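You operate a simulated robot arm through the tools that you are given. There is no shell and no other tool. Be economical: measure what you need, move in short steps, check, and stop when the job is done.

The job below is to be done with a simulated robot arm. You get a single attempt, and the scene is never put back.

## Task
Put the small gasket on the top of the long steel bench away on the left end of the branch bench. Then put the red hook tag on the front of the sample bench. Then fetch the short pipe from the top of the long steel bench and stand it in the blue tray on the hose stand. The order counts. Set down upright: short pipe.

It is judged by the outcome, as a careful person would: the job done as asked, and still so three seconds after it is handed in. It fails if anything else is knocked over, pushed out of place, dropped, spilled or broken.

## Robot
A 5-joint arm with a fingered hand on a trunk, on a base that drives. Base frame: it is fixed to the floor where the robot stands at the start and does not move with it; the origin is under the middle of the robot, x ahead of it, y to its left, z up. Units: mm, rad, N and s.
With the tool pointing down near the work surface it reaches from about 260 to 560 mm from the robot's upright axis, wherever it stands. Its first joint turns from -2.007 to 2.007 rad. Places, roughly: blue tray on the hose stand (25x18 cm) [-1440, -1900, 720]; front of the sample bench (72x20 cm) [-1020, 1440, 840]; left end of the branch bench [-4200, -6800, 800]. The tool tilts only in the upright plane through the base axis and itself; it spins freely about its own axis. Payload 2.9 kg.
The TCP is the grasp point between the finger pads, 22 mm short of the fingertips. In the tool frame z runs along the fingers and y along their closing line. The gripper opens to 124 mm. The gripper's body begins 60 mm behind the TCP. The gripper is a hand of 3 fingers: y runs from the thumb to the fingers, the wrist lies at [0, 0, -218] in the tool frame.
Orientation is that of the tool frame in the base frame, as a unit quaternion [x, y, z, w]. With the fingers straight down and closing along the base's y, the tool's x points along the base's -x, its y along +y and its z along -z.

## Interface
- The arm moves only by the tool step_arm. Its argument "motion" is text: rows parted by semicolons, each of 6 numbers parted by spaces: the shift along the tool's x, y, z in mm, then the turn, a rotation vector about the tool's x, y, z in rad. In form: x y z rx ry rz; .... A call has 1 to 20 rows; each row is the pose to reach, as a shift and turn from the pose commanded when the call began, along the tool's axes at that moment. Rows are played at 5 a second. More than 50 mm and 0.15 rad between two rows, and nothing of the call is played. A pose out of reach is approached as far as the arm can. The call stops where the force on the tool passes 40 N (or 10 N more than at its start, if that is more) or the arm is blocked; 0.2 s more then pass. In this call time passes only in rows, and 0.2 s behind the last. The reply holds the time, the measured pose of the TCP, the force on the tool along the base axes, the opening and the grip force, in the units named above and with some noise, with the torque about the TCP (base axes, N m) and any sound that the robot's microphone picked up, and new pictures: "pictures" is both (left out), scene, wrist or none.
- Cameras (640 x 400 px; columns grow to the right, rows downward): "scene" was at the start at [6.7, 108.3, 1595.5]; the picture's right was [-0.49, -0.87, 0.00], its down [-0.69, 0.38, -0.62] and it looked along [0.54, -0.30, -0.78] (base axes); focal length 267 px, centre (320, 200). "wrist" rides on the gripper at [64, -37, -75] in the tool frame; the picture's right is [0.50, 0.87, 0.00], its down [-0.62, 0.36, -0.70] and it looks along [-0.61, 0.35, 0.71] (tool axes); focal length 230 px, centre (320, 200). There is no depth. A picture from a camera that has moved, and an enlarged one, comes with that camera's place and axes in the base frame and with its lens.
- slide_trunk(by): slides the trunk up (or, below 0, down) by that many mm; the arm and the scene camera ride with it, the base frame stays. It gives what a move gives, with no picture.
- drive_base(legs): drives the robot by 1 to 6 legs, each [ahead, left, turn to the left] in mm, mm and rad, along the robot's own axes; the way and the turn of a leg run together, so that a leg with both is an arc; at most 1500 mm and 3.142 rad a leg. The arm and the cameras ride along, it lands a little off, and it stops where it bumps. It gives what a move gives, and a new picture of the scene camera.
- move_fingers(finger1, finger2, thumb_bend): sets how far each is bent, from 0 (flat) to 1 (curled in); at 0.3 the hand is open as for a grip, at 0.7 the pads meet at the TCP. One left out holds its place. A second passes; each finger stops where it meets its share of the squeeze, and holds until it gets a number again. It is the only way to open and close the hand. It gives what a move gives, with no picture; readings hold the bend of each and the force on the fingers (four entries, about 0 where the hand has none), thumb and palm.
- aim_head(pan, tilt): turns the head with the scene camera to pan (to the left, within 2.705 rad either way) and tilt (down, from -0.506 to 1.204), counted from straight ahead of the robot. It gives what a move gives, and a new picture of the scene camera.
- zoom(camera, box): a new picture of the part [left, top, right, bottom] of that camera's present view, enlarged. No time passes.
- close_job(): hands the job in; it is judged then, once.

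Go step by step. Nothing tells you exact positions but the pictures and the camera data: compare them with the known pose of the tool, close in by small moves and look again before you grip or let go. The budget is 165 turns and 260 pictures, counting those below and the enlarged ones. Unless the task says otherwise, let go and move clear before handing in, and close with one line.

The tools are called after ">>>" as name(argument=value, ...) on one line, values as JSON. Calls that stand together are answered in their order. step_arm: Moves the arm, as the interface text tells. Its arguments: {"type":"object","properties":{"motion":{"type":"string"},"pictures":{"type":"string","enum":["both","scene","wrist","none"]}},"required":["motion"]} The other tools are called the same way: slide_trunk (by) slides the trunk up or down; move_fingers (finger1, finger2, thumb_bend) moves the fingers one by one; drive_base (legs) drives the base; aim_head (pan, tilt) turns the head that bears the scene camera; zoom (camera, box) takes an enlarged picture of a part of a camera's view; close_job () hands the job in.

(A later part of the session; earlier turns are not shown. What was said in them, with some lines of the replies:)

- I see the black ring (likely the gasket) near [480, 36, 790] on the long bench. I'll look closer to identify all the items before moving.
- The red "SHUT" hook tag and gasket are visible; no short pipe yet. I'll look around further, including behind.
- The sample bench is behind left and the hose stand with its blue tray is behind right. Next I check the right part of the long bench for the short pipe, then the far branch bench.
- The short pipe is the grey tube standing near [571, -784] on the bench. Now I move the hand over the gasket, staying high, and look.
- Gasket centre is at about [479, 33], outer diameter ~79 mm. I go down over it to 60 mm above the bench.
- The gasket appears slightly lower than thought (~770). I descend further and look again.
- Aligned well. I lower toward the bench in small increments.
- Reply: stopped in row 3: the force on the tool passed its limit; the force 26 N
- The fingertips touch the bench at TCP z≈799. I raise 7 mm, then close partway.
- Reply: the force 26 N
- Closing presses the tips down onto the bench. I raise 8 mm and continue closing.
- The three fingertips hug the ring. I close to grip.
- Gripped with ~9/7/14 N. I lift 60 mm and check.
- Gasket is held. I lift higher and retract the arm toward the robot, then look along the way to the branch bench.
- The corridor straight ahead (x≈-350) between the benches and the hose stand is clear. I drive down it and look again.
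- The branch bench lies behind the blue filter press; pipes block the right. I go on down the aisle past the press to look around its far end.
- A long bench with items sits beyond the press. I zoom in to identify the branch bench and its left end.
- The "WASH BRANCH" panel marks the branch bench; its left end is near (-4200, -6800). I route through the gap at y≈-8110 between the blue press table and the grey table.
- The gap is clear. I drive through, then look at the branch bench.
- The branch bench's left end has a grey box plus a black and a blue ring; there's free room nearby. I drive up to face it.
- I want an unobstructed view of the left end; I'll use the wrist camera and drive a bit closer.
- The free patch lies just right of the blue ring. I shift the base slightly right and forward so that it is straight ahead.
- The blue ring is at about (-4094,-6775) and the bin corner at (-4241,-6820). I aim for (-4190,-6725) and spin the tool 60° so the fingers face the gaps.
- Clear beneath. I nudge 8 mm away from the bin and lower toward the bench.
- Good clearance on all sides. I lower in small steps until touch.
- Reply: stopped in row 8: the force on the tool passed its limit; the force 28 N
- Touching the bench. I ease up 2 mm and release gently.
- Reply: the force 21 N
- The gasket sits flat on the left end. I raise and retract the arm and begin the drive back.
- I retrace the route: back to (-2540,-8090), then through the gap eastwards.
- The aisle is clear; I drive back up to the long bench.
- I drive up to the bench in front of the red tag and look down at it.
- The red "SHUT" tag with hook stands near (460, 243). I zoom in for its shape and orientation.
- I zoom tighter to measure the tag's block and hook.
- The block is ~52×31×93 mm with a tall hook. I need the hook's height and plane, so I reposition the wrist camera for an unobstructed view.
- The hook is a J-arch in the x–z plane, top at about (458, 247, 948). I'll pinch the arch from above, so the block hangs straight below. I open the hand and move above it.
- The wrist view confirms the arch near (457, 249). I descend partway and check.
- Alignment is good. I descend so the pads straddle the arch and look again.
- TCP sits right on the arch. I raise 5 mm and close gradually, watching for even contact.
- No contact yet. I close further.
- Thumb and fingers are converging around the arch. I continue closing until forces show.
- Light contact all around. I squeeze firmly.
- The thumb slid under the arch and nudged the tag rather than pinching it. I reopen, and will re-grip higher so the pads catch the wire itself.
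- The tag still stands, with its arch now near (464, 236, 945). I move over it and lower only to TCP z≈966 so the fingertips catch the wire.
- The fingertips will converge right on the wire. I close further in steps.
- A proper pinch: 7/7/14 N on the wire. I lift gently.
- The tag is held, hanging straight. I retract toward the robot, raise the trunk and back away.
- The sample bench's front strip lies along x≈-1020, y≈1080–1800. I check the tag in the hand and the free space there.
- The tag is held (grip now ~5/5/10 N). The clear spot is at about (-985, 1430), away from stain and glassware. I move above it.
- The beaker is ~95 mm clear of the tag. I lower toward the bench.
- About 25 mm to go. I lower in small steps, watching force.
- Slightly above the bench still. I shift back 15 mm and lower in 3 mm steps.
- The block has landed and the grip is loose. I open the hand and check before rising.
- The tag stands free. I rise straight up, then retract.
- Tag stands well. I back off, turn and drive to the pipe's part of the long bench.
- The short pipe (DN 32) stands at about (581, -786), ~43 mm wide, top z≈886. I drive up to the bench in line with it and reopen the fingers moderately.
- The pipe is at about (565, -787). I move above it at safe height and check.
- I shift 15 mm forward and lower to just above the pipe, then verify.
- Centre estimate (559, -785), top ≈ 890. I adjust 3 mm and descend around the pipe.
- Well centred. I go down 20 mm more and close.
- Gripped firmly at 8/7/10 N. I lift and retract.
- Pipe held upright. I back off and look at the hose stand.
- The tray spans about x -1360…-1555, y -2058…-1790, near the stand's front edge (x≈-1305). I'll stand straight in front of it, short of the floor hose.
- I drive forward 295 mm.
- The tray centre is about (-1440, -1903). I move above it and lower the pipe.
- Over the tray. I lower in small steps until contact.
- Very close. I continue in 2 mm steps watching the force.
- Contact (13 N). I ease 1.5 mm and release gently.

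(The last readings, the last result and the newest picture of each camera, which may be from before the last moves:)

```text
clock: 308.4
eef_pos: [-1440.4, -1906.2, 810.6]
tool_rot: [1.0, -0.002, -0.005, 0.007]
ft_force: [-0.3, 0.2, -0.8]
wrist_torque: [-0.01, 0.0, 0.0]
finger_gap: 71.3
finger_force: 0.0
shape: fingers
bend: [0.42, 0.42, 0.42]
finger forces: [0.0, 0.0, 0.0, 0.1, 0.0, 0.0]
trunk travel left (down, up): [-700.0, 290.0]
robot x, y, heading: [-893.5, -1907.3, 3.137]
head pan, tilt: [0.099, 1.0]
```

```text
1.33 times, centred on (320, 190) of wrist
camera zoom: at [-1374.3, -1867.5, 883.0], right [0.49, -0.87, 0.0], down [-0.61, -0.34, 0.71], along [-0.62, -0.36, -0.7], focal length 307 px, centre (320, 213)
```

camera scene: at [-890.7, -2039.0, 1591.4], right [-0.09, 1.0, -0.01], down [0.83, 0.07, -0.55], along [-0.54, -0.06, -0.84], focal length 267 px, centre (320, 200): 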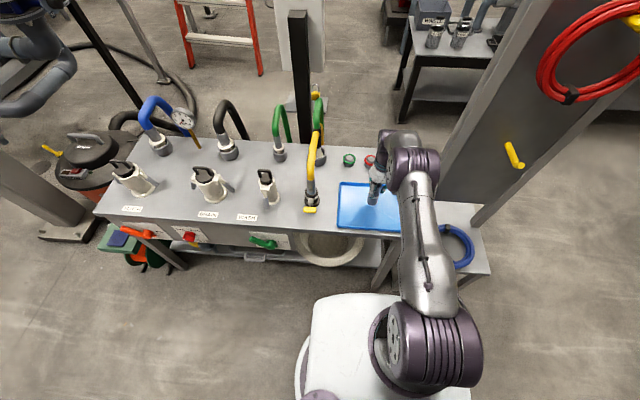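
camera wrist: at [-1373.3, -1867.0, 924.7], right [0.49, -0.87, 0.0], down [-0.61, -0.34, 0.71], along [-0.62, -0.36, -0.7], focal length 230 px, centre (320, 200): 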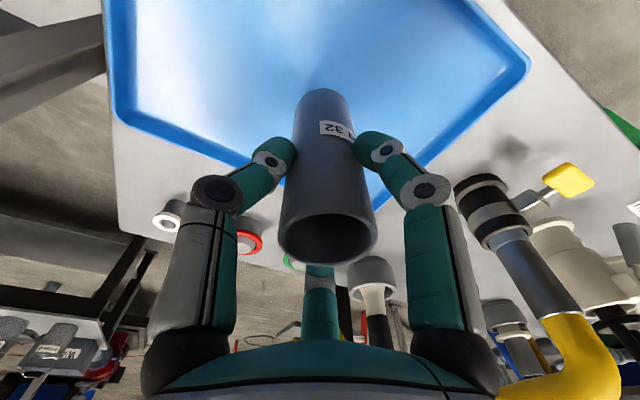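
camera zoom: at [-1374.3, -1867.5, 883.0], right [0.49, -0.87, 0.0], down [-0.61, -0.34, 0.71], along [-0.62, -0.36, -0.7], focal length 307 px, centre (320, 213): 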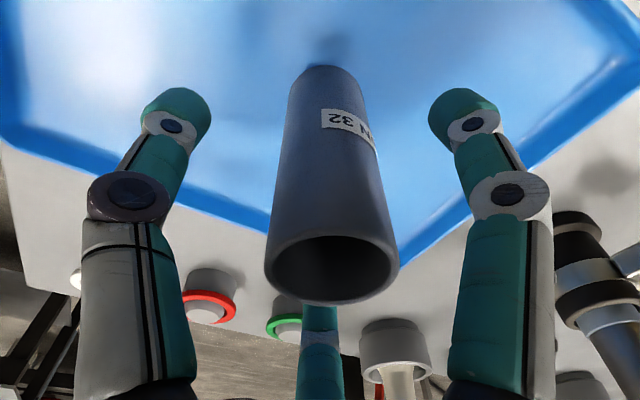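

Pipe stands upright and free. I rise straight up, then retract.

>>> step_arm(motion="0 0 -20 0 0 0; 0 0 -60 0 0 0; 0 0 -105 0 0 0; 0 0 -150 0 0 0; 0 0 -190 0 0 0; 45 0 -195 0 0 0; 90 0 -195 0 0 0; 135 0 -195 0 0 0; 180 0 -195 0 0 0; 215 0 -195 0 0 0", pictures="scene")

>>> drive_base(legs=[[-250, 0, 0]])

>>> zoom(camera="scene", box=[280, 60, 460, 200])

>>> aim_head(pan=-2.3, tilt=0.2)

```text
clock: 310.6
eef_pos: [-1224.3, -1905.2, 999.4]
tool_rot: [1.0, -0.002, -0.006, 0.006]
ft_force: [0.2, 0.2, -0.4]
wrist_torque: [0.0, 0.0, -0.02]
finger_gap: 71.5
finger_force: 0.1
shape: fingers
bend: [0.42, 0.42, 0.42]
finger forces: [0.0, 0.0, 0.0, 0.1, 0.0, 0.0]
trunk travel left (down, up): [-700.0, 290.0]
robot x, y, heading: [-895.7, -1905.3, 3.135]
head pan, tilt: [0.099, 1.0]
camera scene: at [-889.5, -2038.9, 1591.3], right [-0.09, 1.0, -0.01], down [0.83, 0.07, -0.55], along [-0.54, -0.06, -0.84], focal length 267 px, centre (320, 200)
```

scene: 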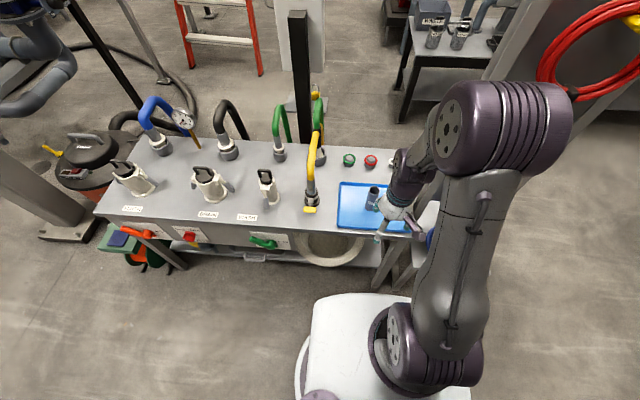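

```text
clock: 312.4
eef_pos: [-979.4, -1910.5, 998.0]
tool_rot: [1.0, -0.003, -0.005, -0.001]
ft_force: [0.3, 0.5, 0.5]
wrist_torque: [0.0, 0.0, 0.0]
finger_gap: 71.5
finger_force: 0.0
shape: fingers
bend: [0.42, 0.42, 0.42]
finger forces: [0.0, 0.0, 0.0, 0.0, 0.0, 0.1]
trunk travel left (down, up): [-700.0, 290.0]
robot x, y, heading: [-644.9, -1911.4, 3.136]
head pan, tilt: [0.099, 1.0]
camera scene: at [-653.6, -2059.9, 1588.2], right [-0.09, 1.0, 0.0], down [0.84, 0.08, -0.54], along [-0.54, -0.05, -0.84], focal length 267 px, centre (320, 200)
```

scene: 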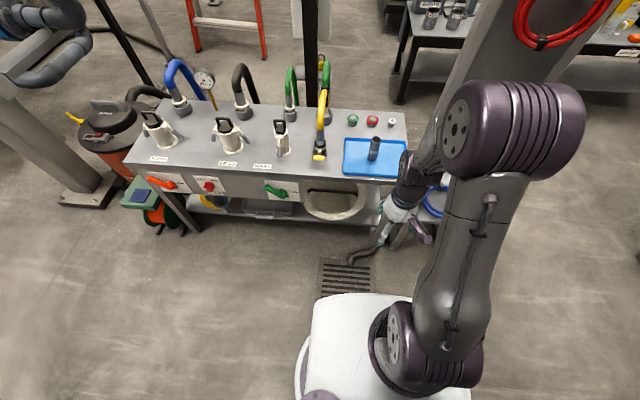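

```text
2.86 times, centred on (370, 130) of scene
camera zoom: at [-653.6, -2059.9, 1588.2], right [-0.09, 1.0, 0.0], down [0.84, 0.08, -0.54], along [-0.54, -0.05, -0.84], focal length 762 px, centre (177, 400)
```

zoom: 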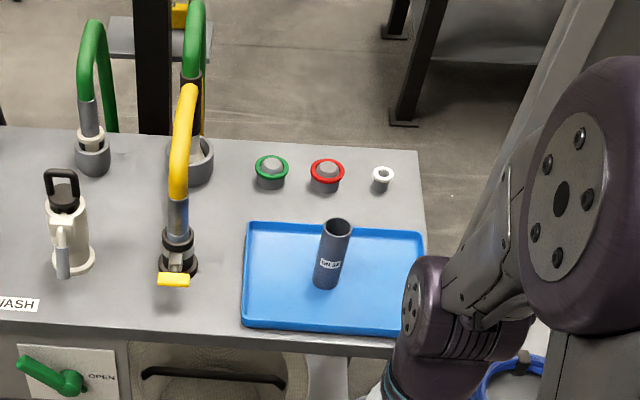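

```text
clock: 314.6
eef_pos: [-980.1, -1908.5, 997.5]
tool_rot: [1.0, -0.003, -0.005, 0.0]
ft_force: [-0.6, 0.2, 0.3]
wrist_torque: [0.04, 0.04, 0.01]
finger_gap: 71.4
finger_force: 0.1
shape: fingers
bend: [0.42, 0.42, 0.42]
finger forces: [0.0, 0.1, 0.0, 0.1, 0.0, 0.1]
trunk travel left (down, up): [-700.0, 290.0]
robot x, y, heading: [-644.6, -1908.3, 3.136]
head pan, tilt: [-2.3, 0.201]
camera scene: at [-521.9, -1983.7, 1657.1], right [0.74, -0.67, 0.0], down [-0.13, -0.15, -0.98], along [0.66, 0.73, -0.2], focal length 267 px, centre (320, 200)
```

scene: 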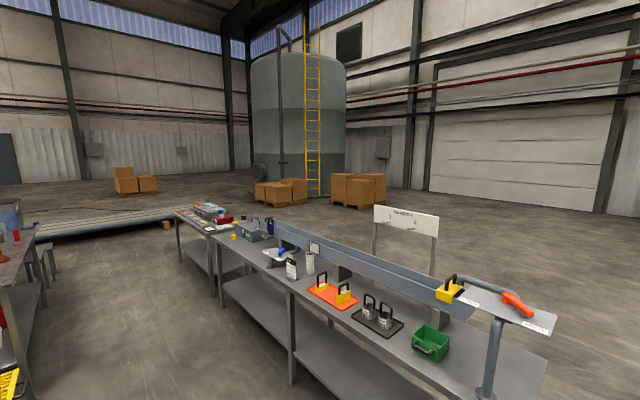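

The pipe stands upright in the blue tray, the red tag stands on the sample bench, and the gasket lies on the left end of the branch bench. Everything is released and the arm is clear, so I hand in.

>>> close_job()

```text
The job is handed in.
```

I did all three parts in the order you gave, and the job is handed in. The small gasket is on the left end of the branch bench, the red hook tag is on the front of the sample bench, and the short pipe is upright in the blue tray. My first grip on the tag slid it a little across the long bench before I had hold of it. I saw nothing else moved or knocked over.
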